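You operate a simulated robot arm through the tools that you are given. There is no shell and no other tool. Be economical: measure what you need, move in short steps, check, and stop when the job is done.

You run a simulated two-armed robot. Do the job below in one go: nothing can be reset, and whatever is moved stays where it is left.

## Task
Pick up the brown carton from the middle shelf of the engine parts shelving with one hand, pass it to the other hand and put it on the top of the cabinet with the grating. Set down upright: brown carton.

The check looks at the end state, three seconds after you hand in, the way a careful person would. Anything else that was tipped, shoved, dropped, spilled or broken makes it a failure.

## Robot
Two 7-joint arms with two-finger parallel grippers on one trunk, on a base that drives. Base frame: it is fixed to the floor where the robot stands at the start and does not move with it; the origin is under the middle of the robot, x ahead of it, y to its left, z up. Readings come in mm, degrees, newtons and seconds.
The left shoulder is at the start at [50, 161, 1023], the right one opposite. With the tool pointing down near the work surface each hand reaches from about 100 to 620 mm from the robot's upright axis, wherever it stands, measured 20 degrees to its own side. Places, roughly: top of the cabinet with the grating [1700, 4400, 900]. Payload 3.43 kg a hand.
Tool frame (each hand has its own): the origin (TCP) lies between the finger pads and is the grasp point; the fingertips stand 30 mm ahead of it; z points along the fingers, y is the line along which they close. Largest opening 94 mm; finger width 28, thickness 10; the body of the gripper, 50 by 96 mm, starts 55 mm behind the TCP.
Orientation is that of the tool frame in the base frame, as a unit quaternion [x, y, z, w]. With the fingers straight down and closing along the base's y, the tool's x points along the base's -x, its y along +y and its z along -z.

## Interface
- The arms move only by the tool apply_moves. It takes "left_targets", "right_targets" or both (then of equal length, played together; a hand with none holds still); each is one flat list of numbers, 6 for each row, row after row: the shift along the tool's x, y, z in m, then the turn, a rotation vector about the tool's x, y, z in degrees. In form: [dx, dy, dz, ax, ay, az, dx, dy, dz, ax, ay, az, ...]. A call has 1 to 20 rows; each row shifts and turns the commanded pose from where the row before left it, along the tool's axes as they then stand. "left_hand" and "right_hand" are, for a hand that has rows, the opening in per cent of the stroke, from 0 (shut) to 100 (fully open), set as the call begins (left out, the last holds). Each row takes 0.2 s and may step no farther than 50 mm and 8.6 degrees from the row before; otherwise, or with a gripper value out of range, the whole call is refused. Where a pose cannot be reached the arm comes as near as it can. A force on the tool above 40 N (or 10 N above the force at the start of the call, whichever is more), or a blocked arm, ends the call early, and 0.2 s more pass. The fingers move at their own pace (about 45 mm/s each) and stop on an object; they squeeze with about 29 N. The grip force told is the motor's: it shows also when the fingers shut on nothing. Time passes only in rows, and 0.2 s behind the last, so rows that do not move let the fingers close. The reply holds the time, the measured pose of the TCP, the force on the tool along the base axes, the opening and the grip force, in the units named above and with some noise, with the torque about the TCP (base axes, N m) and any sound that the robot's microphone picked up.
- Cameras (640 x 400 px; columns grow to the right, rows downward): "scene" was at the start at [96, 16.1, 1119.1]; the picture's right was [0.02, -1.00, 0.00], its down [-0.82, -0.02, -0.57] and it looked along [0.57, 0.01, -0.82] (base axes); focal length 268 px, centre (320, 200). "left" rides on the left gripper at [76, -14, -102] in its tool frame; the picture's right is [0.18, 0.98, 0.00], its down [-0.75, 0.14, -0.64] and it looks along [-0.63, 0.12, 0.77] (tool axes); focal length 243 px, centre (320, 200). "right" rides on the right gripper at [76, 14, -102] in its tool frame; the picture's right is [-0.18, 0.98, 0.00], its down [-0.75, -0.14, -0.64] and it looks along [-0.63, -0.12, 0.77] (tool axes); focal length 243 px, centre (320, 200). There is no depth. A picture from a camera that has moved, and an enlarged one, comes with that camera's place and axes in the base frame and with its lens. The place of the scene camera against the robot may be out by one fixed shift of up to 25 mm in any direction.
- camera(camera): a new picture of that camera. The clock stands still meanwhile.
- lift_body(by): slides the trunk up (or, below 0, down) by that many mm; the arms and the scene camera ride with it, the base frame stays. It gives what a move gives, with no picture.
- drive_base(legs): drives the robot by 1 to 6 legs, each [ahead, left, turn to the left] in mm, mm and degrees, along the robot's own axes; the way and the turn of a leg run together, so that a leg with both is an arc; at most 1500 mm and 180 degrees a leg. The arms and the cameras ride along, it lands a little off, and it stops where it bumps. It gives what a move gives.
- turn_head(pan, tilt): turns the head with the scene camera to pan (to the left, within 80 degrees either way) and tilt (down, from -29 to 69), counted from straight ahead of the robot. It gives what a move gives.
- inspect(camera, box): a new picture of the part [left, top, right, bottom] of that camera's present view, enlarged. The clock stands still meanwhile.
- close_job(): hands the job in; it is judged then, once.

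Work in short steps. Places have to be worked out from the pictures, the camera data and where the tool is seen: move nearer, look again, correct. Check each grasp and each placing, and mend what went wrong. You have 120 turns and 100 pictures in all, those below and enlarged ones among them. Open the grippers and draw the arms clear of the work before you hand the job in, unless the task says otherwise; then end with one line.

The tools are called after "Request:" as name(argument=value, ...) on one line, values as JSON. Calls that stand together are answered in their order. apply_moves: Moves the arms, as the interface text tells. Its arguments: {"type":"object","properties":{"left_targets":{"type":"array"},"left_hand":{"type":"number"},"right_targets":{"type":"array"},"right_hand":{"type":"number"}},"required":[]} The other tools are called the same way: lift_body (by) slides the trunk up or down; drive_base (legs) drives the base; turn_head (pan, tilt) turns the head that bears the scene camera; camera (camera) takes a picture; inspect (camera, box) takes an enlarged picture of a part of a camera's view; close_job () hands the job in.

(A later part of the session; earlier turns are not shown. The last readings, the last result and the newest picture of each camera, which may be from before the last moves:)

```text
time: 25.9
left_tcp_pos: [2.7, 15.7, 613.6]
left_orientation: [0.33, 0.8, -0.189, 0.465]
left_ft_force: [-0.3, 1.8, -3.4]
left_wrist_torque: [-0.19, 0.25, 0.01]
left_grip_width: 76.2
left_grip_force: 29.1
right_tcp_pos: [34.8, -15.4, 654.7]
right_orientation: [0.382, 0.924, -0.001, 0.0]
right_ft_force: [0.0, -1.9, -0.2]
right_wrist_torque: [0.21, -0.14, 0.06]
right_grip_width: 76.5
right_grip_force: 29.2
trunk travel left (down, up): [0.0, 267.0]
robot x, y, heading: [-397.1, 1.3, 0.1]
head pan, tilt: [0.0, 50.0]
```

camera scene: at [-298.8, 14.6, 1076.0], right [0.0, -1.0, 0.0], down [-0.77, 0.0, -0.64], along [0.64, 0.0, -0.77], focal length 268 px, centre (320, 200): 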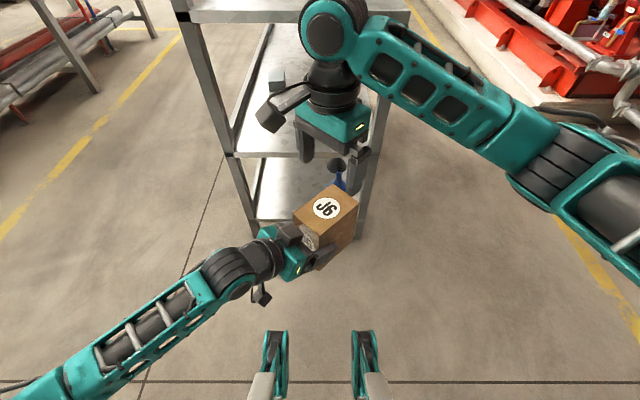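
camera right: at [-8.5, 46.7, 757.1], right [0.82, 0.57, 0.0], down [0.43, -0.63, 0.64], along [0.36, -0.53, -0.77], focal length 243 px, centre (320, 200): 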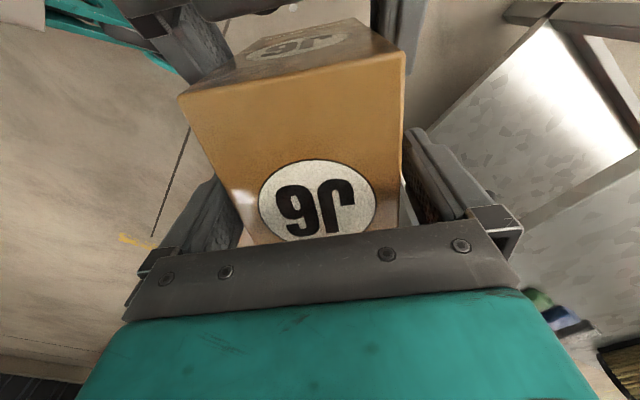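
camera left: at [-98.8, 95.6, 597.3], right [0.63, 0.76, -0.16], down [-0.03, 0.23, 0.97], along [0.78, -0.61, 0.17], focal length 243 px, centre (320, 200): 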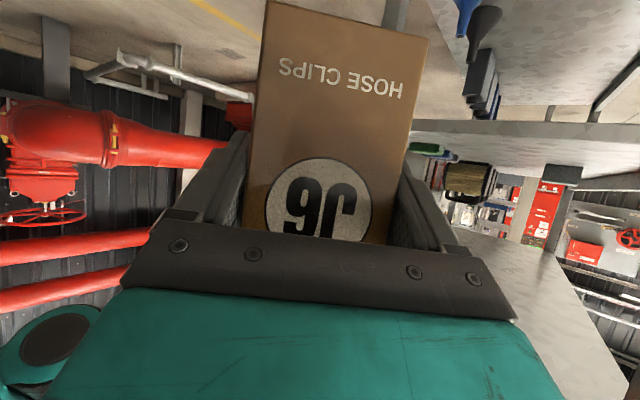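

The right hand has a 76.5 mm grip at 29 N. I'll open the left and back it straight out along its fingers.

Request:
apply_moves(left_targets=[0, 0, 0, 0, 0, 0, 0, 0, 0, 0, 0, 0, 0, 0, 0, 0, 0, 0], left_hand=100)

Request:
camera(camera="left")

```text
time: 26.7
left_tcp_pos: [1.1, 16.8, 613.0]
left_orientation: [0.33, 0.799, -0.19, 0.466]
left_ft_force: [-0.2, -0.4, 0.1]
left_wrist_torque: [0.0, 0.01, 0.0]
left_grip_width: 93.8
left_grip_force: 0.1
right_tcp_pos: [33.7, -16.4, 655.0]
right_orientation: [0.382, 0.924, -0.001, 0.0]
right_ft_force: [0.2, -0.1, -0.1]
right_wrist_torque: [0.02, 0.03, 0.01]
right_grip_width: 76.4
right_grip_force: 29.1
trunk travel left (down, up): [0.0, 267.0]
robot x, y, heading: [-398.3, 0.9, 0.4]
head pan, tilt: [0.0, 50.0]
```

```text
63 pictures are left
camera left: at [-98.7, 95.5, 597.4], right [0.63, 0.76, -0.16], down [-0.03, 0.23, 0.97], along [0.78, -0.61, 0.17], focal length 243 px, centre (320, 200)
```

left: 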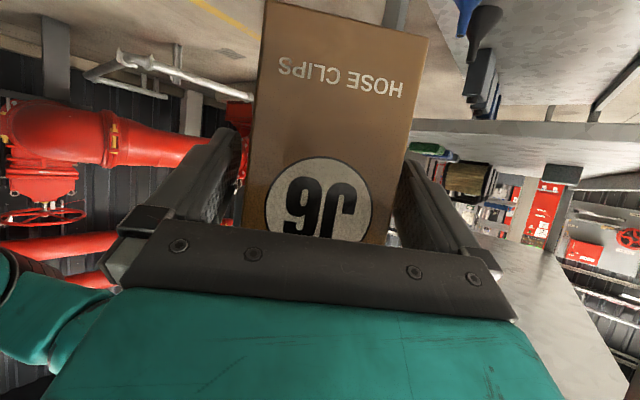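

The left fingers are free and the carton hasn't moved. I'll withdraw the left hand horizontally, away from the right camera.

Request:
apply_moves(left_targets=[0.01, 0, -0.0173, 0, 0, 0, 0.015, 0, -0.026, 0, 0, 0, 0.02, 0, -0.0345, 0, 0, 0, 0.02, 0, -0.0345, 0, 0, 0, 0, 0, 0, 0, 0, 0])

Request:
camera(camera="scene")

Request:
camera(camera="left")

```text
time: 27.9
left_tcp_pos: [-86.8, 110.0, 614.0]
left_orientation: [0.329, 0.8, -0.19, 0.465]
left_ft_force: [-0.4, -0.2, 0.7]
left_wrist_torque: [0.04, -0.02, 0.03]
left_grip_width: 94.0
left_grip_force: 0.0
right_tcp_pos: [34.1, -15.6, 653.4]
right_orientation: [0.382, 0.924, -0.001, 0.0]
right_ft_force: [-0.5, 0.1, 0.8]
right_wrist_torque: [-0.04, -0.04, -0.02]
right_grip_width: 76.6
right_grip_force: 28.6
trunk travel left (down, up): [0.0, 267.0]
robot x, y, heading: [-401.5, -1.6, 0.1]
head pan, tilt: [0.0, 50.0]
```

```text
62 pictures are left
camera scene: at [-298.9, 14.5, 1076.0], right [0.0, -1.0, 0.0], down [-0.77, 0.0, -0.64], along [0.64, 0.0, -0.77], focal length 268 px, centre (320, 200)
```

scene: 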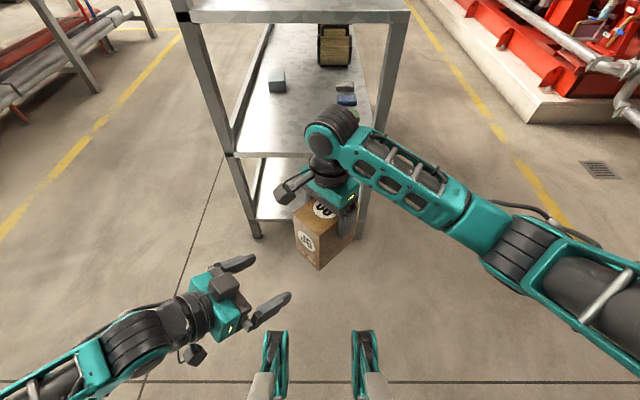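

```text
61 pictures are left
camera left: at [-189.6, 188.3, 597.8], right [0.63, 0.76, -0.16], down [-0.03, 0.23, 0.97], along [0.78, -0.61, 0.17], focal length 243 px, centre (320, 200)
```

left: 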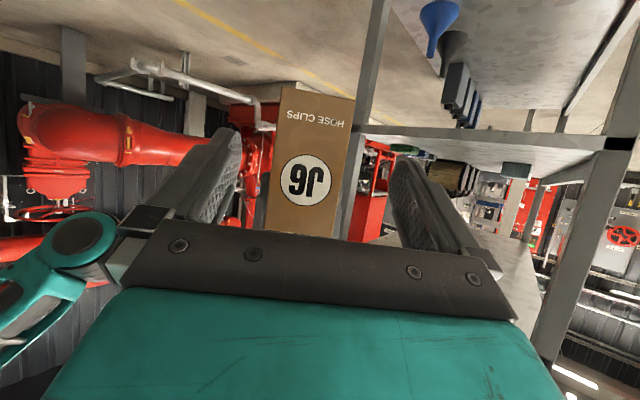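

The carton hangs in the right hand and the left is clear. Next I'll raise the right hand, bring it to its own side and undo the yaw, and look toward the cabinet (bearing about 64°).

Request:
apply_moves(right_targets=[0, -0.02, -0.02, 0, 0, 0, 0, -0.02, -0.02, 0, 0, -7.5, 0, -0.02, -0.02, 0, 0, -7.5, 0, -0.02, -0.02, 0, 0, -7.5, 0, -0.02, -0.015, 0, 0, -7.5, 0, -0.01, 0, 0, 0, -7.5, 0, 0, 0, 0, 0, -7.5, 0, 0, 0, 0, 0, 0])

Request:
turn_head(pan=62, tilt=12)

Request:
camera(camera="scene")

Request:
camera(camera="right")

```text
time: 29.7
left_tcp_pos: [-88.6, 108.8, 614.2]
left_orientation: [0.33, 0.8, -0.189, 0.465]
left_ft_force: [-0.6, 0.2, 0.7]
left_wrist_torque: [0.0, -0.01, 0.01]
left_grip_width: 93.9
left_grip_force: 0.2
right_tcp_pos: [-29.2, -104.8, 751.5]
right_orientation: [-0.001, 1.0, 0.0, -0.001]
right_ft_force: [-0.6, -0.4, -4.5]
right_wrist_torque: [0.02, -0.02, -0.05]
right_grip_width: 76.4
right_grip_force: 28.6
trunk travel left (down, up): [0.0, 267.0]
robot x, y, heading: [-401.8, -0.9, 0.0]
head pan, tilt: [0.0, 50.0]
```

```text
time: 31.0
left_tcp_pos: [-88.8, 109.5, 613.9]
left_orientation: [0.33, 0.799, -0.19, 0.466]
left_ft_force: [0.0, -0.5, -0.7]
left_wrist_torque: [0.0, 0.02, 0.01]
left_grip_width: 94.0
left_grip_force: 0.1
right_tcp_pos: [-29.4, -103.9, 751.1]
right_orientation: [-0.001, 1.0, -0.001, -0.002]
right_ft_force: [0.2, 0.6, -3.2]
right_wrist_torque: [0.02, -0.04, 0.0]
right_grip_width: 76.4
right_grip_force: 29.0
trunk travel left (down, up): [0.0, 267.0]
robot x, y, heading: [-399.5, -0.2, 0.0]
head pan, tilt: [62.0, 12.0]
```

```text
60 pictures are left
camera scene: at [-332.1, 96.7, 1134.6], right [0.88, -0.47, 0.0], down [-0.1, -0.18, -0.98], along [0.46, 0.86, -0.21], focal length 268 px, centre (320, 200)
```

scene: 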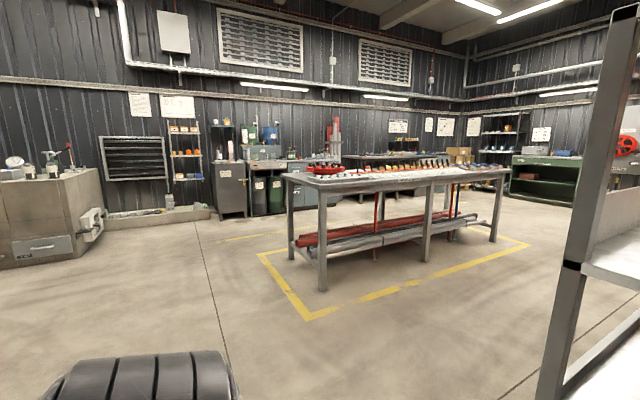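

```text
59 pictures are left
camera right: at [-104.4, -91.3, 853.8], right [0.18, 0.98, 0.0], down [0.76, -0.14, 0.64], along [0.63, -0.12, -0.77], focal length 243 px, centre (320, 200)
```

right: 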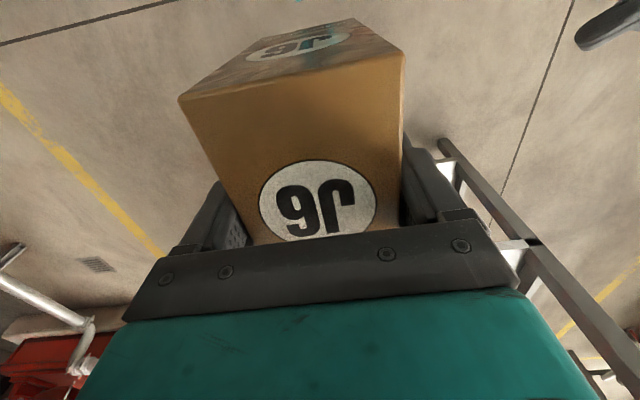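

The cabinet should appear around pixel (307, 157). I'll zoom in there.

Request:
inspect(camera="scene", box=[200, 110, 360, 230])

Request:
inspect(camera="scene", box=[340, 100, 500, 220])

```text
3.33 times, centred on (280, 170) of scene
camera zoom: at [-332.1, 96.7, 1134.6], right [0.88, -0.47, 0.0], down [-0.1, -0.18, -0.98], along [0.46, 0.86, -0.21], focal length 894 px, centre (453, 300)
```

zoom: 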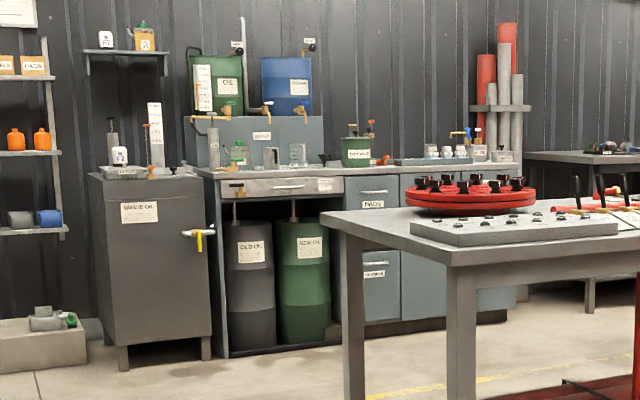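

```text
3.33 times, centred on (420, 160) of scene
camera zoom: at [-332.1, 96.7, 1134.6], right [0.88, -0.47, 0.0], down [-0.1, -0.18, -0.98], along [0.46, 0.86, -0.21], focal length 894 px, centre (-13, 333)
```

zoom: 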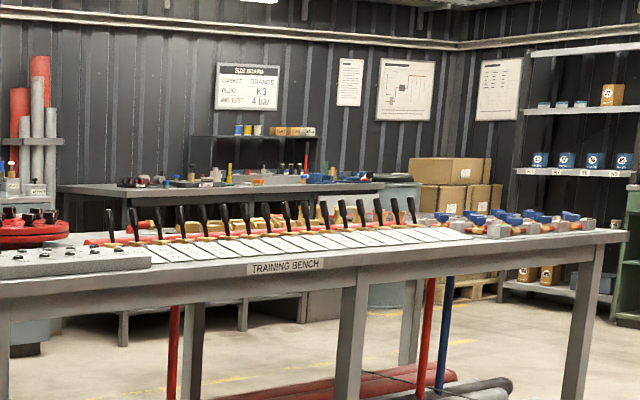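

The cabinet at (1700, 4400) is the right-hand drawer section of the counter along the wall, facing −y with its front at y ≈ 4150. The training bench covers x 580–2800, y 1750–2450. I'll turn left and drive along x ≈ −400 to y ≈ 3300, past the bench.

Request:
drive_base(legs=[[0, 0, 90], [1100, 0, 0], [1100, 0, 0], [1000, 0, 0]])

Request:
turn_head(pan=-50, tilt=20)

Request:
camera(camera="scene")

```text
time: 50.6
left_tcp_pos: [-510.0, 3543.0, 612.4]
left_orientation: [-0.331, 0.799, 0.194, 0.463]
left_ft_force: [0.5, -0.1, -0.7]
left_wrist_torque: [-0.02, -0.01, -0.02]
left_grip_width: 94.0
left_grip_force: 0.1
right_tcp_pos: [-296.1, 3602.9, 751.1]
right_orientation: [-0.706, 0.708, -0.002, 0.001]
right_ft_force: [0.4, 0.1, -4.4]
right_wrist_torque: [0.06, -0.02, -0.01]
right_grip_width: 76.3
right_grip_force: 28.4
trunk travel left (down, up): [0.0, 267.0]
robot x, y, heading: [-399.9, 3233.1, 89.9]
head pan, tilt: [62.0, 12.0]
```

```text
time: 52.5
left_tcp_pos: [-510.6, 3544.7, 613.2]
left_orientation: [-0.331, 0.799, 0.194, 0.463]
left_ft_force: [0.3, 0.8, 1.6]
left_wrist_torque: [0.01, -0.01, -0.01]
left_grip_width: 94.0
left_grip_force: 0.2
right_tcp_pos: [-297.6, 3602.4, 750.3]
right_orientation: [-0.706, 0.708, -0.002, 0.0]
right_ft_force: [0.2, 0.6, -4.0]
right_wrist_torque: [0.02, 0.01, -0.01]
right_grip_width: 76.4
right_grip_force: 29.1
trunk travel left (down, up): [0.0, 267.0]
robot x, y, heading: [-401.2, 3233.1, 89.9]
head pan, tilt: [-50.0, 20.0]
```

```text
56 pictures are left
camera scene: at [-345.9, 3346.5, 1121.6], right [0.64, -0.77, 0.0], down [-0.26, -0.22, -0.94], along [0.72, 0.6, -0.34], focal length 268 px, centre (320, 200)
```

scene: 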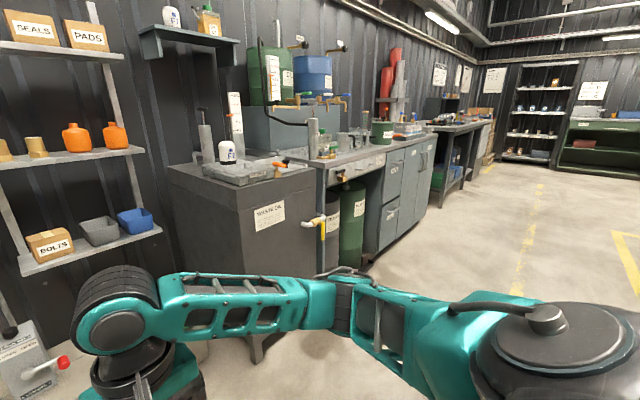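

The floor to the right is clear, but the dark cabinet's front is at y ≈ 3850. I'll back off 100 mm for margin while strafing right to x ≈ 1600.

Request:
drive_base(legs=[[-120, 0, 0], [0, -1000, 0], [0, -1000, 0]])

Request:
lift_body(by=267)

Request:
turn_head(pan=0, tilt=30)

Request:
camera(camera="scene")

```text
time: 71.2
left_tcp_pos: [1487.0, 3432.6, 613.5]
left_orientation: [-0.339, 0.796, 0.198, 0.46]
left_ft_force: [0.1, -0.3, -0.4]
left_wrist_torque: [0.01, -0.02, 0.02]
left_grip_width: 94.2
left_grip_force: 0.1
right_tcp_pos: [1699.8, 3496.2, 749.6]
right_orientation: [0.714, -0.7, 0.002, 0.0]
right_ft_force: [0.2, 0.1, -4.1]
right_wrist_torque: [-0.02, 0.0, 0.03]
right_grip_width: 76.0
right_grip_force: 28.9
trunk travel left (down, up): [0.0, 267.0]
robot x, y, heading: [1601.9, 3125.7, 91.3]
head pan, tilt: [-50.0, 20.0]
```

```text
time: 73.9
left_tcp_pos: [1486.8, 3434.3, 880.0]
left_orientation: [-0.339, 0.796, 0.199, 0.461]
left_ft_force: [-0.4, 0.5, -0.6]
left_wrist_torque: [0.02, -0.04, -0.03]
left_grip_width: 94.0
left_grip_force: 0.1
right_tcp_pos: [1698.9, 3496.3, 1017.6]
right_orientation: [0.714, -0.7, 0.001, 0.0]
right_ft_force: [0.3, 0.1, -3.6]
right_wrist_torque: [0.02, -0.01, -0.03]
right_grip_width: 76.3
right_grip_force: 28.8
trunk travel left (down, up): [-267.0, 0.0]
robot x, y, heading: [1602.0, 3123.7, 91.0]
head pan, tilt: [-50.0, 20.0]
```

```text
time: 75.1
left_tcp_pos: [1486.0, 3433.8, 878.6]
left_orientation: [-0.339, 0.796, 0.198, 0.46]
left_ft_force: [-0.6, 0.2, 0.1]
left_wrist_torque: [0.02, -0.02, 0.0]
left_grip_width: 94.0
left_grip_force: 0.0
right_tcp_pos: [1699.6, 3496.7, 1016.8]
right_orientation: [0.714, -0.701, 0.001, 0.0]
right_ft_force: [0.5, 0.1, -4.0]
right_wrist_torque: [0.0, 0.0, -0.01]
right_grip_width: 76.3
right_grip_force: 28.9
trunk travel left (down, up): [-267.0, 0.0]
robot x, y, heading: [1600.0, 3120.4, 90.9]
head pan, tilt: [0.0, 30.0]
```

```text
55 pictures are left
camera scene: at [1583.6, 3268.8, 1372.2], right [1.0, 0.02, 0.0], down [0.01, -0.5, -0.87], along [-0.02, 0.87, -0.5], focal length 268 px, centre (320, 200)
```

scene: 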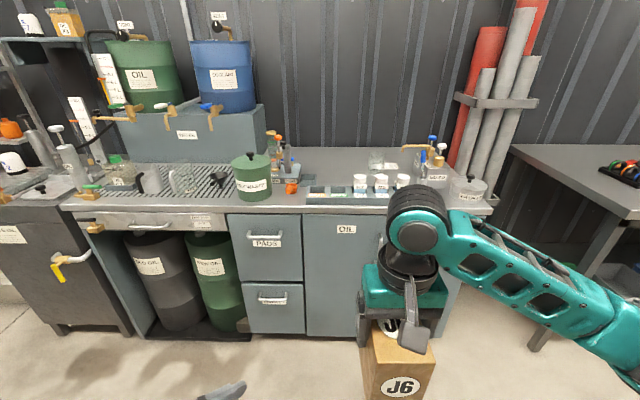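

The counter has the drip grating on its left part. I'll zoom in on the free space on its top.

Request:
inspect(camera="scene", box=[220, 110, 380, 230])

Request:
inspect(camera="scene", box=[350, 110, 510, 230])

```text
3.33 times, centred on (300, 170) of scene
camera zoom: at [1583.6, 3268.8, 1372.2], right [1.0, 0.02, 0.0], down [0.01, -0.5, -0.87], along [-0.02, 0.87, -0.5], focal length 894 px, centre (387, 300)
```

zoom: 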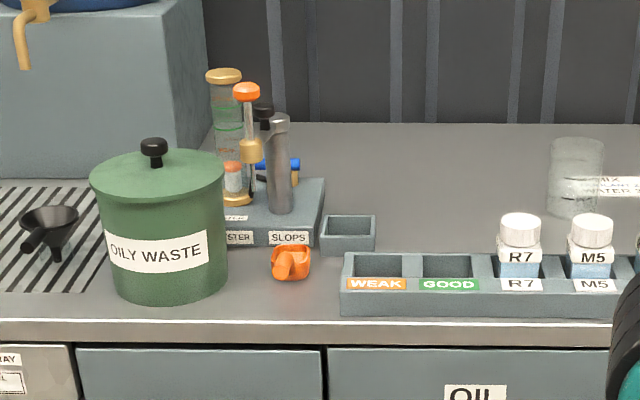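

```text
3.33 times, centred on (430, 170) of scene
camera zoom: at [1583.6, 3268.8, 1372.2], right [1.0, 0.02, 0.0], down [0.01, -0.5, -0.87], along [-0.02, 0.87, -0.5], focal length 894 px, centre (-47, 300)
```

zoom: 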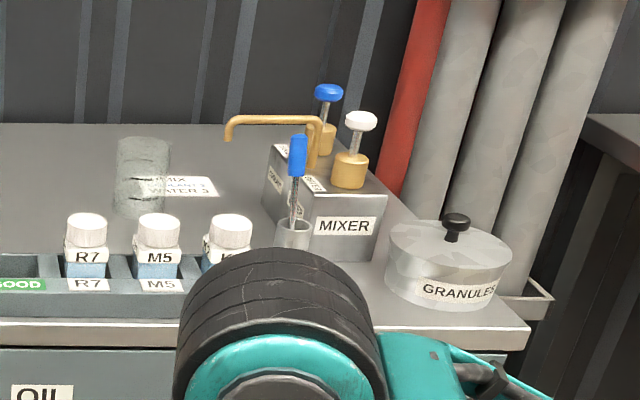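

There is a free patch behind the small tray, at about x 1560–1750, y 4220–4650, counter z ≈ 900; the bottles in front stand about 955 high. I'll aim for about (1655, 4320). I'll raise the carton over that, turn its yaw, and turn the base to about 110° so the right arm reaches straight at the spot.

Request:
apply_moves(right_targets=[0, -0.009, -0.0235, 0, 0, 0, 0, -0.009, -0.0235, 0, 0, 6.3, 0, -0.009, -0.0235, 0, 0, 6.3, 0, -0.009, -0.0235, 0, 0, 6.3, 0, 0, 0, 0, 0, 0])

Request:
drive_base(legs=[[0, 0, 19], [300, -40, 0]])

Request:
turn_head(pan=-15, tilt=40)

Request:
camera(camera="scene")

Request:
camera(camera="right")

```text
time: 76.3
left_tcp_pos: [1487.4, 3434.5, 879.6]
left_orientation: [-0.338, 0.796, 0.198, 0.461]
left_ft_force: [0.2, -0.2, -0.4]
left_wrist_torque: [0.04, 0.01, 0.01]
left_grip_width: 94.0
left_grip_force: 0.2
right_tcp_pos: [1735.5, 3494.0, 1112.9]
right_orientation: [-0.588, 0.809, -0.002, 0.0]
right_ft_force: [-0.4, -0.5, -3.6]
right_wrist_torque: [0.0, 0.01, -0.05]
right_grip_width: 76.3
right_grip_force: 29.1
trunk travel left (down, up): [-267.0, 0.0]
robot x, y, heading: [1604.6, 3124.1, 91.0]
head pan, tilt: [0.0, 30.0]
```

```text
time: 79.4
left_tcp_pos: [1324.1, 3676.5, 881.5]
left_orientation: [-0.467, 0.728, 0.273, 0.421]
left_ft_force: [0.9, 0.2, -0.1]
left_wrist_torque: [-0.02, 0.02, 0.02]
left_grip_width: 94.1
left_grip_force: 0.1
right_tcp_pos: [1537.5, 3816.0, 1112.8]
right_orientation: [0.716, -0.699, 0.001, 0.0]
right_ft_force: [0.4, 0.1, -4.4]
right_wrist_torque: [-0.03, -0.02, -0.01]
right_grip_width: 76.3
right_grip_force: 28.7
trunk travel left (down, up): [-267.0, 0.0]
robot x, y, heading: [1533.8, 3418.7, 110.3]
head pan, tilt: [0.0, 30.0]
```

```text
time: 80.2
left_tcp_pos: [1323.8, 3675.6, 879.1]
left_orientation: [-0.467, 0.728, 0.273, 0.421]
left_ft_force: [0.0, 0.0, -0.7]
left_wrist_torque: [0.01, -0.01, -0.04]
left_grip_width: 93.9
left_grip_force: 0.1
right_tcp_pos: [1539.3, 3815.3, 1112.1]
right_orientation: [0.716, -0.698, 0.001, 0.001]
right_ft_force: [-1.0, 0.6, -3.9]
right_wrist_torque: [0.0, 0.04, -0.01]
right_grip_width: 76.4
right_grip_force: 28.7
trunk travel left (down, up): [-267.0, 0.0]
robot x, y, heading: [1536.5, 3419.7, 110.3]
head pan, tilt: [-15.0, 40.0]
```

```text
52 pictures are left
camera scene: at [1496.9, 3558.1, 1356.9], right [1.0, 0.09, 0.0], down [0.06, -0.64, -0.77], along [-0.07, 0.76, -0.64], focal length 268 px, centre (320, 200)
```

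scene: 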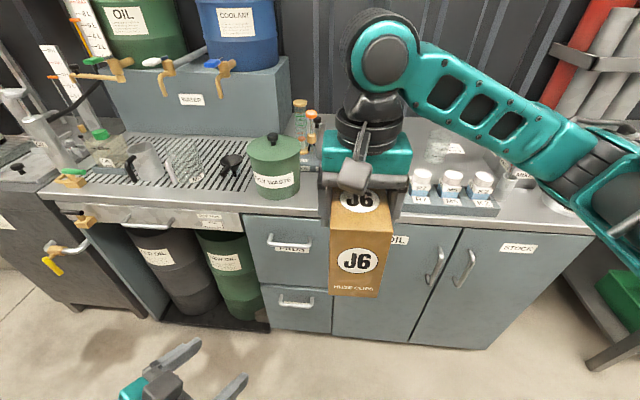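

```text
51 pictures are left
camera right: at [1526.7, 3738.3, 1215.0], right [-0.99, 0.16, 0.0], down [0.12, 0.76, 0.64], along [0.1, 0.63, -0.77], focal length 243 px, centre (320, 200)
```

right: 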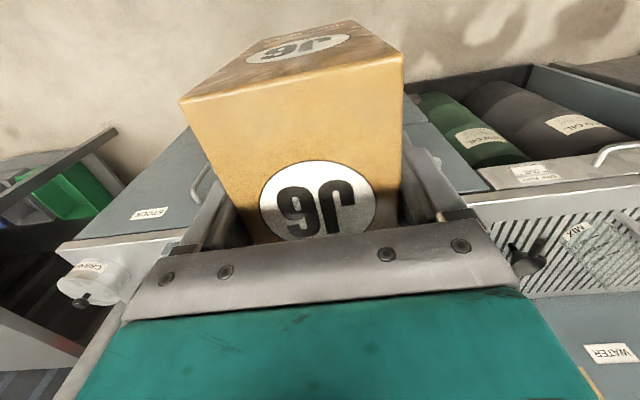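

I'll strafe so the hand lines up with x ≈ 1655, go ahead 150 mm, then re-measure from there.

Request:
drive_base(legs=[[101, -160, 0]])

Request:
camera(camera="scene")

Request:
inspect(camera="scene", box=[180, 60, 340, 200])

```text
time: 82.2
left_tcp_pos: [1442.2, 3828.2, 879.5]
left_orientation: [-0.466, 0.728, 0.272, 0.422]
left_ft_force: [0.2, 0.4, -0.5]
left_wrist_torque: [0.0, 0.0, 0.02]
left_grip_width: 94.0
left_grip_force: 0.2
right_tcp_pos: [1656.7, 3968.0, 1112.6]
right_orientation: [0.715, -0.699, 0.001, 0.0]
right_ft_force: [0.6, 1.2, -4.5]
right_wrist_torque: [0.04, 0.01, 0.01]
right_grip_width: 76.4
right_grip_force: 28.9
trunk travel left (down, up): [-267.0, 0.0]
robot x, y, heading: [1654.1, 3569.4, 110.4]
head pan, tilt: [-15.0, 40.0]
```

```text
50 pictures are left
camera scene: at [1614.7, 3709.4, 1356.8], right [1.0, 0.09, 0.0], down [0.06, -0.64, -0.77], along [-0.07, 0.76, -0.64], focal length 268 px, centre (320, 200)
```

scene: 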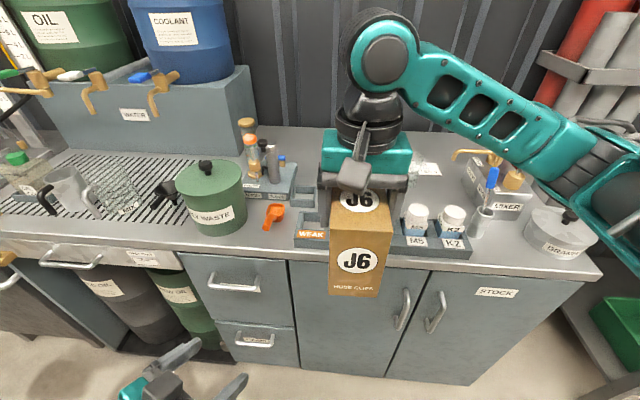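

```text
2.86 times, centred on (260, 130) of scene
camera zoom: at [1614.7, 3709.4, 1356.8], right [1.0, 0.09, 0.0], down [0.06, -0.64, -0.77], along [-0.07, 0.76, -0.64], focal length 766 px, centre (491, 400)
```

zoom: 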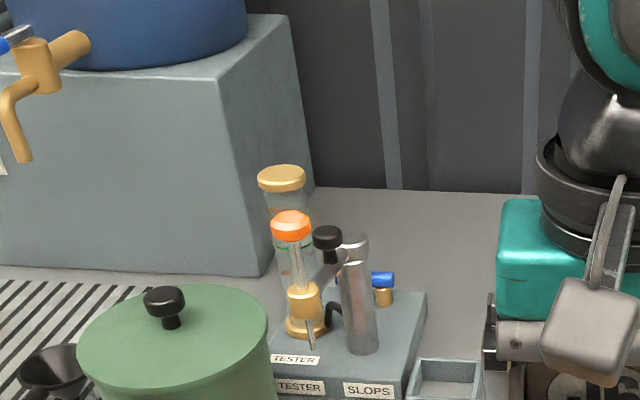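

The carton is now over the front edge. To place it accurately I want a second view, so I'll turn the left hand to point down and raise it, and use its camera.

Request:
apply_moves(left_targets=[0, 0, 0, 0, 7.5, 0, 0, 0, 0, 0, 7.5, 0, 0, 0, 0, 0, 7.5, 0, 0, 0, 0, 0, 7.5, 0, 0, 0, 0, 0, 7.5, 0, 0, 0, 0, 0, 7.5, 0, 0, 0, 0, 0, 7.5, 0, 0, 0, 0, 0, 7.5, 0, 0, 0, -0.04, 0, 0, 0, 0, 0, -0.04, 0, 0, 0, 0, 0, -0.04, 0, 0, 0, 0, 0, -0.04, 0, 0, 0, 0, 0, -0.04, 0, 0, 0])

Request:
camera(camera="left")

```text
time: 85.0
left_tcp_pos: [1441.7, 3826.8, 1081.6]
left_orientation: [-0.54, 0.842, 0.002, 0.0]
left_ft_force: [0.1, -0.5, -0.5]
left_wrist_torque: [0.01, 0.04, 0.0]
left_grip_width: 93.8
left_grip_force: 0.0
right_tcp_pos: [1656.8, 3967.0, 1111.7]
right_orientation: [0.715, -0.7, 0.002, 0.0]
right_ft_force: [0.3, -1.1, -4.5]
right_wrist_torque: [0.01, -0.02, 0.01]
right_grip_width: 76.2
right_grip_force: 28.9
trunk travel left (down, up): [-267.0, 0.0]
robot x, y, heading: [1652.9, 3571.3, 110.2]
head pan, tilt: [-15.0, 40.0]
```

```text
48 pictures are left
camera left: at [1421.2, 3751.0, 1183.2], right [-0.97, 0.24, 0.0], down [0.19, 0.74, 0.65], along [0.15, 0.63, -0.76], focal length 243 px, centre (320, 200)
```

left: 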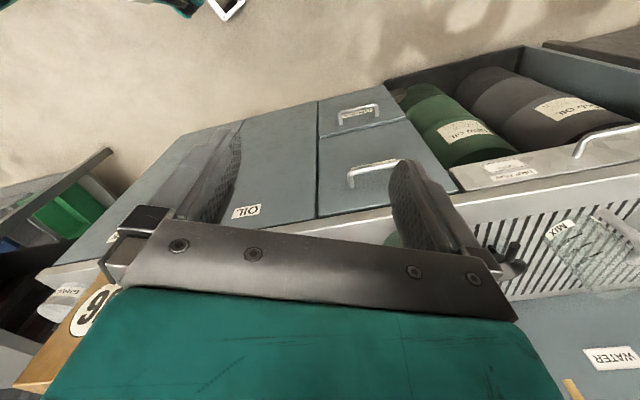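

The gripper hides the area from this angle. Pitching the left hand up about 40° should let the camera see the counter beneath it.

Request:
apply_moves(left_targets=[0, 0, -0.02, 0, -8, 0, 0, 0, -0.02, 0, -8, 0, 0, 0, -0.02, 0, -8, 0, 0, 0, 0, 0, -8, 0, 0, 0, 0, 0, -8, 0, 0, 0, 0, 0, 0, 0])

Request:
camera(camera="left")

```text
time: 86.4
left_tcp_pos: [1430.8, 3864.1, 1153.7]
left_orientation: [-0.506, 0.791, 0.187, 0.289]
left_ft_force: [0.0, -0.5, -0.3]
left_wrist_torque: [0.02, -0.04, 0.0]
left_grip_width: 94.0
left_grip_force: 0.1
left hand out of reach, approached as far as the arm can: row 3, 4, 5
right_tcp_pos: [1656.1, 3966.8, 1111.5]
right_orientation: [0.715, -0.699, 0.002, 0.0]
right_ft_force: [-0.6, 0.2, -4.1]
right_wrist_torque: [0.06, -0.02, -0.01]
right_grip_width: 76.3
right_grip_force: 29.4
trunk travel left (down, up): [-267.0, 0.0]
robot x, y, heading: [1651.7, 3575.4, 110.1]
head pan, tilt: [-15.0, 40.0]
```

```text
47 pictures are left
camera left: at [1390.4, 3745.6, 1181.9], right [-0.95, 0.28, -0.12], down [-0.06, 0.2, 0.98], along [0.3, 0.94, -0.18], focal length 243 px, centre (320, 200)
```

left: 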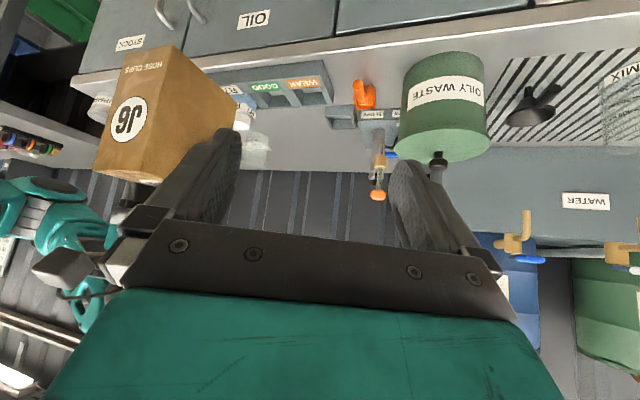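

This view shows the free patch clearly. I'll zoom in to measure it.

Request:
inspect(camera="left", box=[210, 60, 410, 200])

```text
2.86 times, centred on (310, 130) of left
camera zoom: at [1390.4, 3745.6, 1181.9], right [-0.95, 0.28, -0.12], down [-0.06, 0.2, 0.98], along [0.3, 0.94, -0.18], focal length 693 px, centre (349, 400)
```

zoom: 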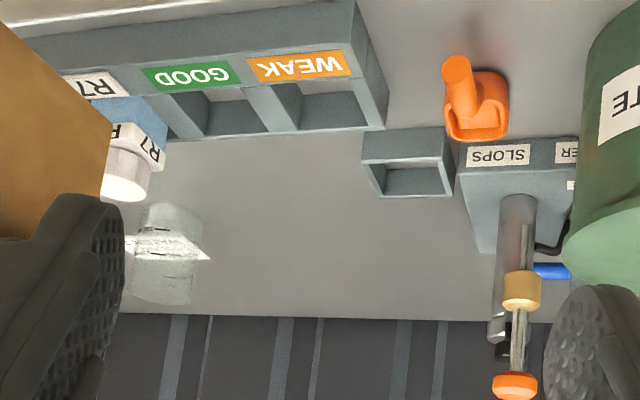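

The free patch behind the tray runs about x 1550–1750, y 4180–4600. I'll aim the carton at (1645, 4310), and first extend the right arm 200 mm forward at its present height to test reach.

Request:
apply_moves(right_targets=[-0.04, 0.0014, 0, 0, 0, 0, -0.04, 0.0014, 0, 0, 0, 0, -0.04, 0.0014, 0, 0, 0, 0, -0.04, 0.0014, 0, 0, 0, 0, -0.04, 0.0014, 0, 0, 0, 0, 0, 0, 0, 0, 0, 0])

Request:
camera(camera="left")

Request:
camera(camera="scene")

```text
time: 87.8
left_tcp_pos: [1430.0, 3864.5, 1153.2]
left_orientation: [-0.507, 0.791, 0.186, 0.288]
left_ft_force: [0.2, -0.5, 0.0]
left_wrist_torque: [-0.03, -0.03, -0.01]
left_grip_width: 94.1
left_grip_force: 0.0
right_tcp_pos: [1643.7, 4168.8, 1111.1]
right_orientation: [0.715, -0.699, 0.002, 0.0]
right_ft_force: [-0.2, 0.4, -4.0]
right_wrist_torque: [0.06, -0.02, 0.0]
right_grip_width: 76.0
right_grip_force: 28.8
trunk travel left (down, up): [-267.0, 0.0]
robot x, y, heading: [1649.4, 3572.1, 110.3]
head pan, tilt: [-15.0, 40.0]
```

```text
45 pictures are left
camera left: at [1390.6, 3745.3, 1181.9], right [-0.95, 0.28, -0.12], down [-0.06, 0.2, 0.98], along [0.3, 0.94, -0.18], focal length 243 px, centre (320, 200)
```

left: 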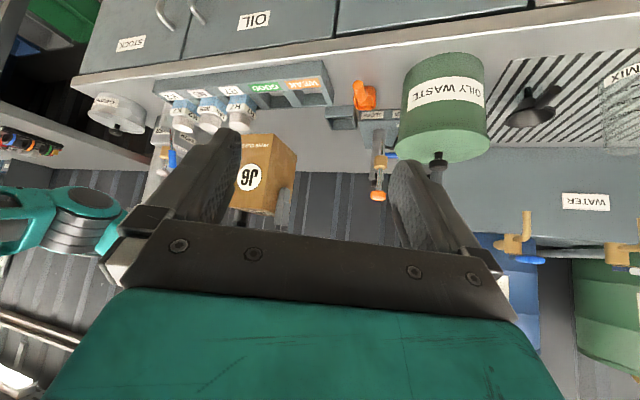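

```text
44 pictures are left
camera scene: at [1614.7, 3709.0, 1356.9], right [1.0, 0.09, 0.0], down [0.06, -0.64, -0.77], along [-0.07, 0.76, -0.64], focal length 268 px, centre (320, 200)
```

scene: 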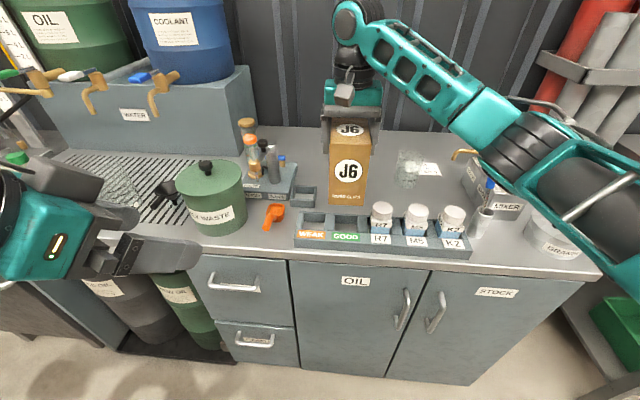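

Reach is fine at 597 mm. I'll drive 125 mm closer toward +y and look again.

Request:
drive_base(legs=[[117, -43, 0]])

Request:
camera(camera="scene")

Request:
camera(camera="left")

```text
time: 89.1
left_tcp_pos: [1432.1, 3987.3, 1152.0]
left_orientation: [-0.507, 0.791, 0.186, 0.288]
left_ft_force: [-0.3, -0.5, -0.5]
left_wrist_torque: [0.0, 0.02, -0.01]
left_grip_width: 94.1
left_grip_force: 0.1
right_tcp_pos: [1644.8, 4290.7, 1111.6]
right_orientation: [0.715, -0.699, 0.003, 0.001]
right_ft_force: [0.1, 0.4, -4.6]
right_wrist_torque: [-0.01, 0.0, 0.01]
right_grip_width: 76.4
right_grip_force: 28.8
trunk travel left (down, up): [-267.0, 0.0]
robot x, y, heading: [1654.3, 3692.8, 110.1]
head pan, tilt: [-15.0, 40.0]
```

```text
43 pictures are left
camera scene: at [1615.7, 3832.7, 1356.7], right [1.0, 0.09, 0.0], down [0.06, -0.64, -0.77], along [-0.07, 0.76, -0.64], focal length 268 px, centre (320, 200)
```

scene: 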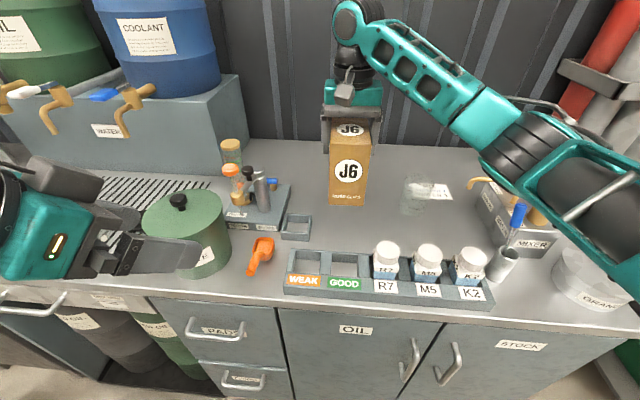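

```text
42 pictures are left
camera left: at [1391.6, 3868.5, 1181.7], right [-0.95, 0.28, -0.12], down [-0.06, 0.21, 0.98], along [0.3, 0.94, -0.18], focal length 243 px, centre (320, 200)
```

left: 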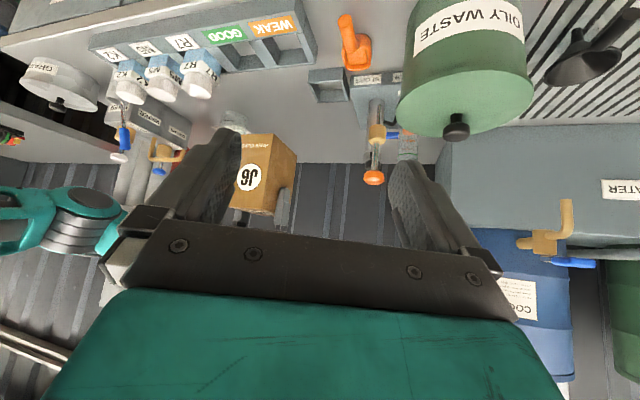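

It looks well placed; I estimate a gap of about 45 mm behind the tray. I'll go 15 mm further back and lower 70 mm, then check from both views.

Request:
apply_moves(right_targets=[-0.015, 0, 0, 0, 0, 0, 0, 0, 0.02, 0, 0, 0, 0, 0, 0.025, 0, 0, 0, 0, 0, 0.025, 0, 0, 0, 0, 0, 0, 0, 0, 0])

Request:
inspect(camera="scene", box=[250, 110, 450, 310])

Request:
inspect(camera="left", box=[180, 40, 420, 230])

```text
time: 90.3
left_tcp_pos: [1432.7, 3987.1, 1152.5]
left_orientation: [-0.507, 0.791, 0.186, 0.289]
left_ft_force: [0.9, 0.6, -0.2]
left_wrist_torque: [0.0, -0.02, 0.02]
left_grip_width: 93.9
left_grip_force: 0.1
right_tcp_pos: [1644.3, 4304.5, 1041.4]
right_orientation: [0.716, -0.698, 0.001, 0.0]
right_ft_force: [0.4, 0.0, -3.8]
right_wrist_torque: [0.02, -0.02, -0.01]
right_grip_width: 76.6
right_grip_force: 28.9
trunk travel left (down, up): [-267.0, 0.0]
robot x, y, heading: [1651.6, 3692.5, 110.2]
head pan, tilt: [-15.0, 40.0]
```

```text
2.00 times, centred on (350, 210) of scene
camera zoom: at [1615.7, 3831.6, 1356.9], right [1.0, 0.09, 0.0], down [0.06, -0.64, -0.77], along [-0.07, 0.76, -0.64], focal length 536 px, centre (260, 180)
```

zoom: 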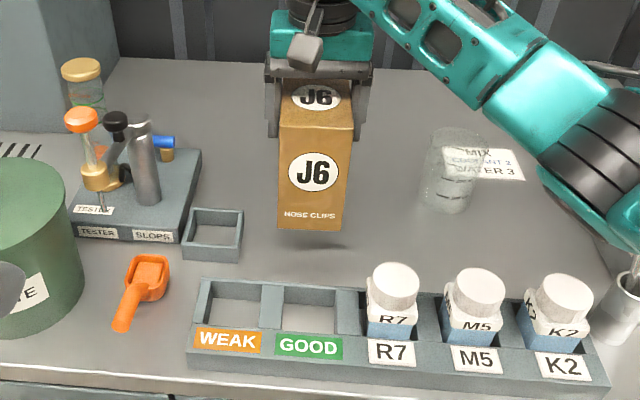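

```text
2.11 times, centred on (300, 135) of left
camera zoom: at [1391.6, 3867.6, 1181.9], right [-0.95, 0.28, -0.12], down [-0.06, 0.2, 0.98], along [0.3, 0.94, -0.18], focal length 511 px, centre (362, 337)
```

zoom: 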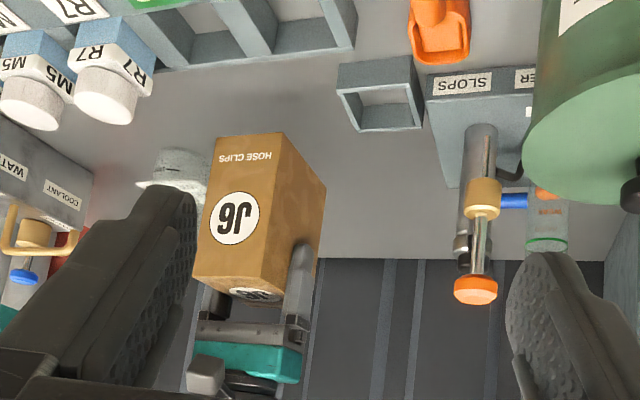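

The spot is clear on all sides. I'll lower in small steps and watch the force for contact.

Request:
apply_moves(right_targets=[0, 0, 0.01, 0, 0, 0, 0, 0, 0.008, 0, 0, 0, 0, 0, 0, 0, 0, 0])

Request:
inspect(camera="scene", box=[300, 160, 400, 260])

```text
time: 91.1
left_tcp_pos: [1431.3, 3987.5, 1153.1]
left_orientation: [-0.507, 0.791, 0.187, 0.288]
left_ft_force: [-0.7, -0.6, -0.6]
left_wrist_torque: [-0.04, 0.01, 0.02]
left_grip_width: 93.9
left_grip_force: 0.0
right_tcp_pos: [1646.0, 4304.6, 1024.2]
right_orientation: [0.715, -0.699, 0.001, -0.001]
right_ft_force: [0.0, 0.6, -4.5]
right_wrist_torque: [0.03, 0.03, -0.01]
right_grip_width: 76.2
right_grip_force: 29.3
trunk travel left (down, up): [-267.0, 0.0]
robot x, y, heading: [1654.5, 3695.3, 110.3]
head pan, tilt: [-15.0, 40.0]
```

```text
4.00 times, centred on (350, 210) of scene
camera zoom: at [1615.7, 3831.7, 1356.9], right [1.0, 0.09, 0.0], down [0.06, -0.64, -0.77], along [-0.07, 0.76, -0.64], focal length 1073 px, centre (200, 160)
```

zoom: 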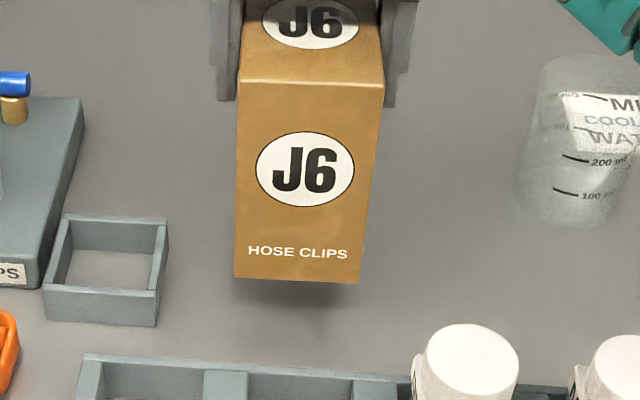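

There is still a visible gap to the shadow and no contact. I'll go down 12 mm more.

Request:
apply_moves(right_targets=[0, 0, 0.004, 0, 0, 0, 0, 0, 0.004, 0, 0, 0, 0, 0, 0.004, 0, 0, 0, 0, 0, 0, 0, 0, 0])

Request:
inspect(camera="scene", box=[300, 160, 400, 260])

```text
time: 92.1
left_tcp_pos: [1431.0, 3986.9, 1153.0]
left_orientation: [-0.506, 0.791, 0.187, 0.288]
left_ft_force: [-0.6, 0.1, 0.1]
left_wrist_torque: [0.0, 0.02, 0.02]
left_grip_width: 93.9
left_grip_force: 0.0
right_tcp_pos: [1645.6, 4305.0, 1011.3]
right_orientation: [0.716, -0.698, 0.002, 0.0]
right_ft_force: [0.7, -0.3, -3.2]
right_wrist_torque: [0.02, 0.01, 0.0]
right_grip_width: 76.5
right_grip_force: 28.7
trunk travel left (down, up): [-267.0, 0.0]
robot x, y, heading: [1653.2, 3692.1, 110.3]
head pan, tilt: [-15.0, 40.0]
```

```text
4.00 times, centred on (350, 210) of scene
camera zoom: at [1615.7, 3831.7, 1356.9], right [1.0, 0.09, 0.0], down [0.06, -0.64, -0.77], along [-0.07, 0.76, -0.64], focal length 1073 px, centre (200, 160)
```

zoom: 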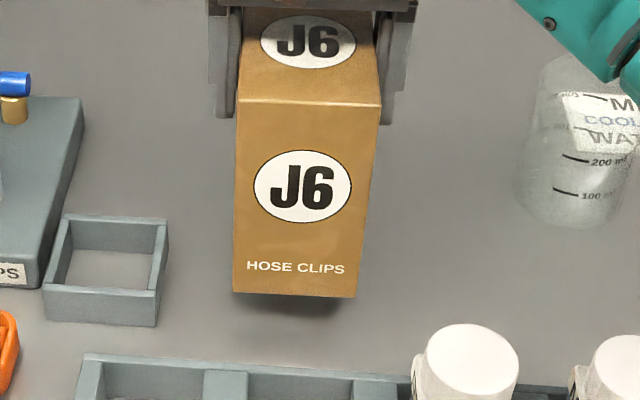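

No contact yet (force −3 to −4 N). I'll lower 10 mm more.

Request:
apply_moves(right_targets=[0, 0, 0.004, 0, 0, 0, 0, 0, 0.003, 0, 0, 0, 0, 0, 0.003, 0, 0, 0, 0, 0, 0, 0, 0, 0])

Request:
inspect(camera="scene", box=[300, 160, 400, 260])

```text
time: 93.1
left_tcp_pos: [1430.9, 3987.7, 1153.4]
left_orientation: [-0.507, 0.791, 0.187, 0.288]
left_ft_force: [-0.4, 0.2, -0.5]
left_wrist_torque: [0.02, -0.03, -0.02]
left_grip_width: 94.0
left_grip_force: 0.0
right_tcp_pos: [1645.4, 4305.8, 1003.0]
right_orientation: [0.716, -0.698, 0.001, 0.0]
right_ft_force: [0.2, 0.3, -3.9]
right_wrist_torque: [-0.03, 0.01, 0.02]
right_grip_width: 76.3
right_grip_force: 28.9
trunk travel left (down, up): [-267.0, 0.0]
robot x, y, heading: [1650.5, 3694.3, 110.3]
head pan, tilt: [-15.0, 40.0]
```

```text
4.00 times, centred on (350, 210) of scene
camera zoom: at [1615.7, 3831.7, 1356.9], right [1.0, 0.09, 0.0], down [0.06, -0.64, -0.77], along [-0.07, 0.76, -0.64], focal length 1073 px, centre (200, 160)
```

zoom: 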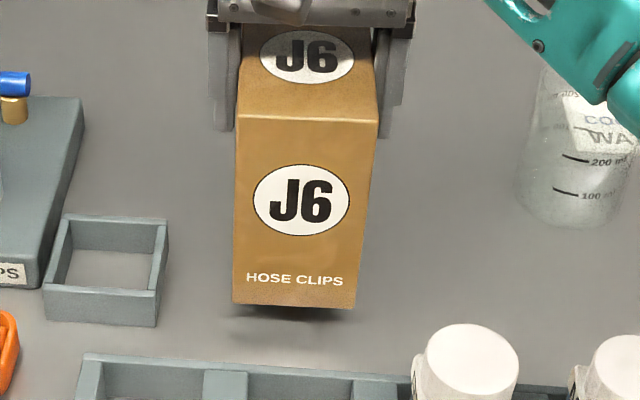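

Still hanging free. I'll lower 10 mm more and also check the gap from the left camera.

Request:
apply_moves(right_targets=[0, 0, 0.004, 0, 0, 0, 0, 0, 0.003, 0, 0, 0, 0, 0, 0.003, 0, 0, 0, 0, 0, 0, 0, 0, 0])

Request:
inspect(camera="left", box=[220, 60, 340, 160])

```text
time: 94.1
left_tcp_pos: [1430.1, 3986.8, 1152.9]
left_orientation: [-0.506, 0.791, 0.186, 0.289]
left_ft_force: [-0.5, -0.9, 0.1]
left_wrist_torque: [0.01, -0.01, 0.02]
left_grip_width: 94.1
left_grip_force: 0.1
right_tcp_pos: [1645.3, 4304.6, 991.0]
right_orientation: [0.715, -0.699, 0.002, 0.0]
right_ft_force: [0.7, -0.6, -4.5]
right_wrist_torque: [0.03, 0.02, 0.02]
right_grip_width: 76.3
right_grip_force: 28.9
trunk travel left (down, up): [-267.0, 0.0]
robot x, y, heading: [1653.0, 3696.2, 110.2]
head pan, tilt: [-15.0, 40.0]
```

```text
4.00 times, centred on (280, 110) of left
camera zoom: at [1391.6, 3867.6, 1181.9], right [-0.95, 0.28, -0.12], down [-0.06, 0.2, 0.98], along [0.3, 0.94, -0.18], focal length 970 px, centre (480, 560)
```

zoom: 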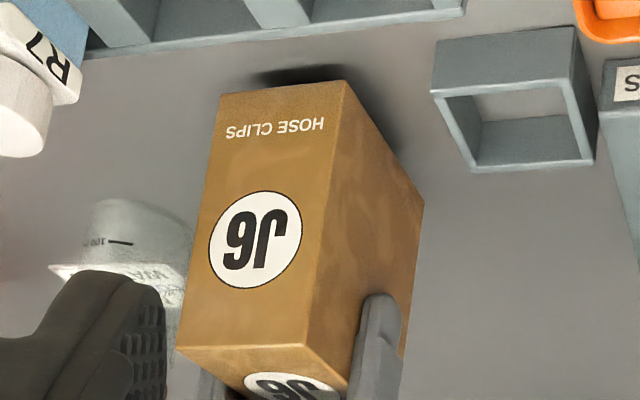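

A small gap is still visible under it. I'll lower 8 mm more in fine rows.

Request:
apply_moves(right_targets=[0, 0, 0.003, 0, 0, 0, 0, 0, 0.003, 0, 0, 0, 0, 0, 0.002, 0, 0, 0, 0, 0, 0, 0, 0, 0])

Request:
inspect(camera="left", box=[220, 60, 340, 160])

```text
time: 95.1
left_tcp_pos: [1431.2, 3987.8, 1152.8]
left_orientation: [-0.506, 0.791, 0.187, 0.289]
left_ft_force: [0.7, -0.8, -0.7]
left_wrist_torque: [0.02, -0.05, 0.0]
left_grip_width: 94.0
left_grip_force: 0.0
right_tcp_pos: [1644.1, 4305.5, 984.4]
right_orientation: [0.716, -0.698, 0.001, 0.0]
right_ft_force: [0.4, -0.2, -3.3]
right_wrist_torque: [0.0, 0.01, -0.01]
right_grip_width: 76.4
right_grip_force: 28.8
trunk travel left (down, up): [-267.0, 0.0]
robot x, y, heading: [1651.3, 3695.1, 110.2]
head pan, tilt: [-15.0, 40.0]
```

```text
4.00 times, centred on (280, 110) of left
camera zoom: at [1391.6, 3867.7, 1181.9], right [-0.95, 0.28, -0.12], down [-0.06, 0.2, 0.98], along [0.3, 0.94, -0.18], focal length 970 px, centre (480, 560)
```

zoom: 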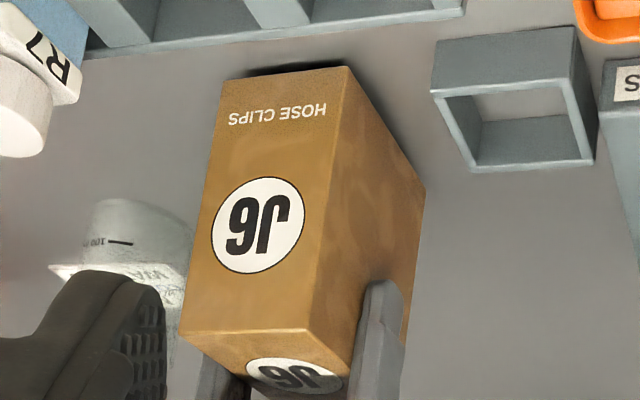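

The shadow gap is nearly closed. I'll lower in small rows again.

Request:
apply_moves(right_targets=[0, 0, 0.002, 0, 0, 0, 0, 0, 0.002, 0, 0, 0, 0, 0, 0, 0, 0, 0])

Request:
inspect(camera="left", box=[240, 60, 320, 120])

```text
time: 95.9
left_tcp_pos: [1432.4, 3987.6, 1152.8]
left_orientation: [-0.506, 0.791, 0.187, 0.289]
left_ft_force: [0.0, 1.2, 1.0]
left_wrist_torque: [0.01, 0.02, 0.01]
left_grip_width: 93.8
left_grip_force: 0.1
right_tcp_pos: [1645.1, 4304.9, 978.5]
right_orientation: [0.715, -0.699, 0.001, -0.001]
right_ft_force: [0.1, 0.4, -4.8]
right_wrist_torque: [0.01, 0.02, 0.0]
right_grip_width: 76.4
right_grip_force: 29.1
trunk travel left (down, up): [-267.0, 0.0]
robot x, y, heading: [1653.8, 3695.7, 110.5]
head pan, tilt: [-15.0, 40.0]
```

```text
6.67 times, centred on (280, 90) of left
camera zoom: at [1391.6, 3867.7, 1181.9], right [-0.95, 0.28, -0.12], down [-0.06, 0.2, 0.98], along [0.3, 0.94, -0.18], focal length 1618 px, centre (587, 933)
```

zoom: 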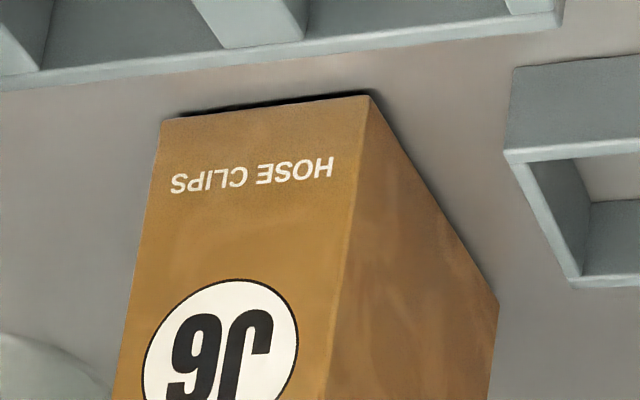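

Only a thin dark gap of a few millimetres remains. I'll lower 4 mm more and check the force.

Request:
apply_moves(right_targets=[0, 0, 0.002, 0, 0, 0, 0, 0, 0.002, 0, 0, 0, 0, 0, 0, 0, 0, 0])

Request:
inspect(camera="left", box=[240, 60, 320, 120])

```text
time: 96.7
left_tcp_pos: [1431.5, 3986.9, 1153.5]
left_orientation: [-0.507, 0.791, 0.187, 0.288]
left_ft_force: [-0.6, 0.1, -0.3]
left_wrist_torque: [0.0, -0.01, 0.0]
left_grip_width: 93.8
left_grip_force: 0.1
right_tcp_pos: [1645.2, 4305.2, 975.8]
right_orientation: [0.715, -0.699, 0.0, 0.0]
right_ft_force: [1.0, 0.4, -0.1]
right_wrist_torque: [-0.09, 0.05, 0.07]
right_grip_width: 76.4
right_grip_force: 28.7
trunk travel left (down, up): [-267.0, 0.0]
robot x, y, heading: [1652.9, 3694.1, 110.1]
head pan, tilt: [-15.0, 40.0]
```

```text
6.67 times, centred on (280, 90) of left
camera zoom: at [1391.7, 3867.5, 1182.0], right [-0.95, 0.28, -0.12], down [-0.06, 0.2, 0.98], along [0.3, 0.94, -0.18], focal length 1618 px, centre (587, 933)
```

zoom: 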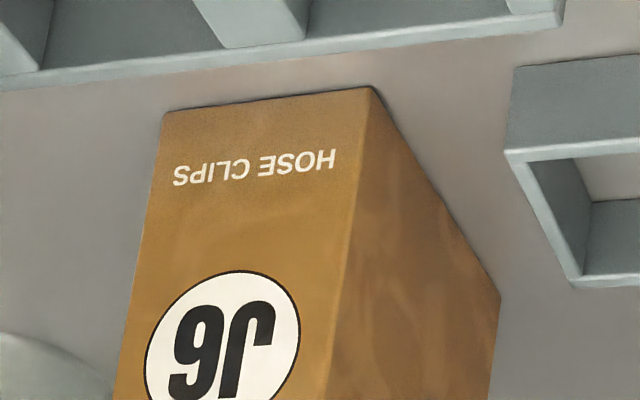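

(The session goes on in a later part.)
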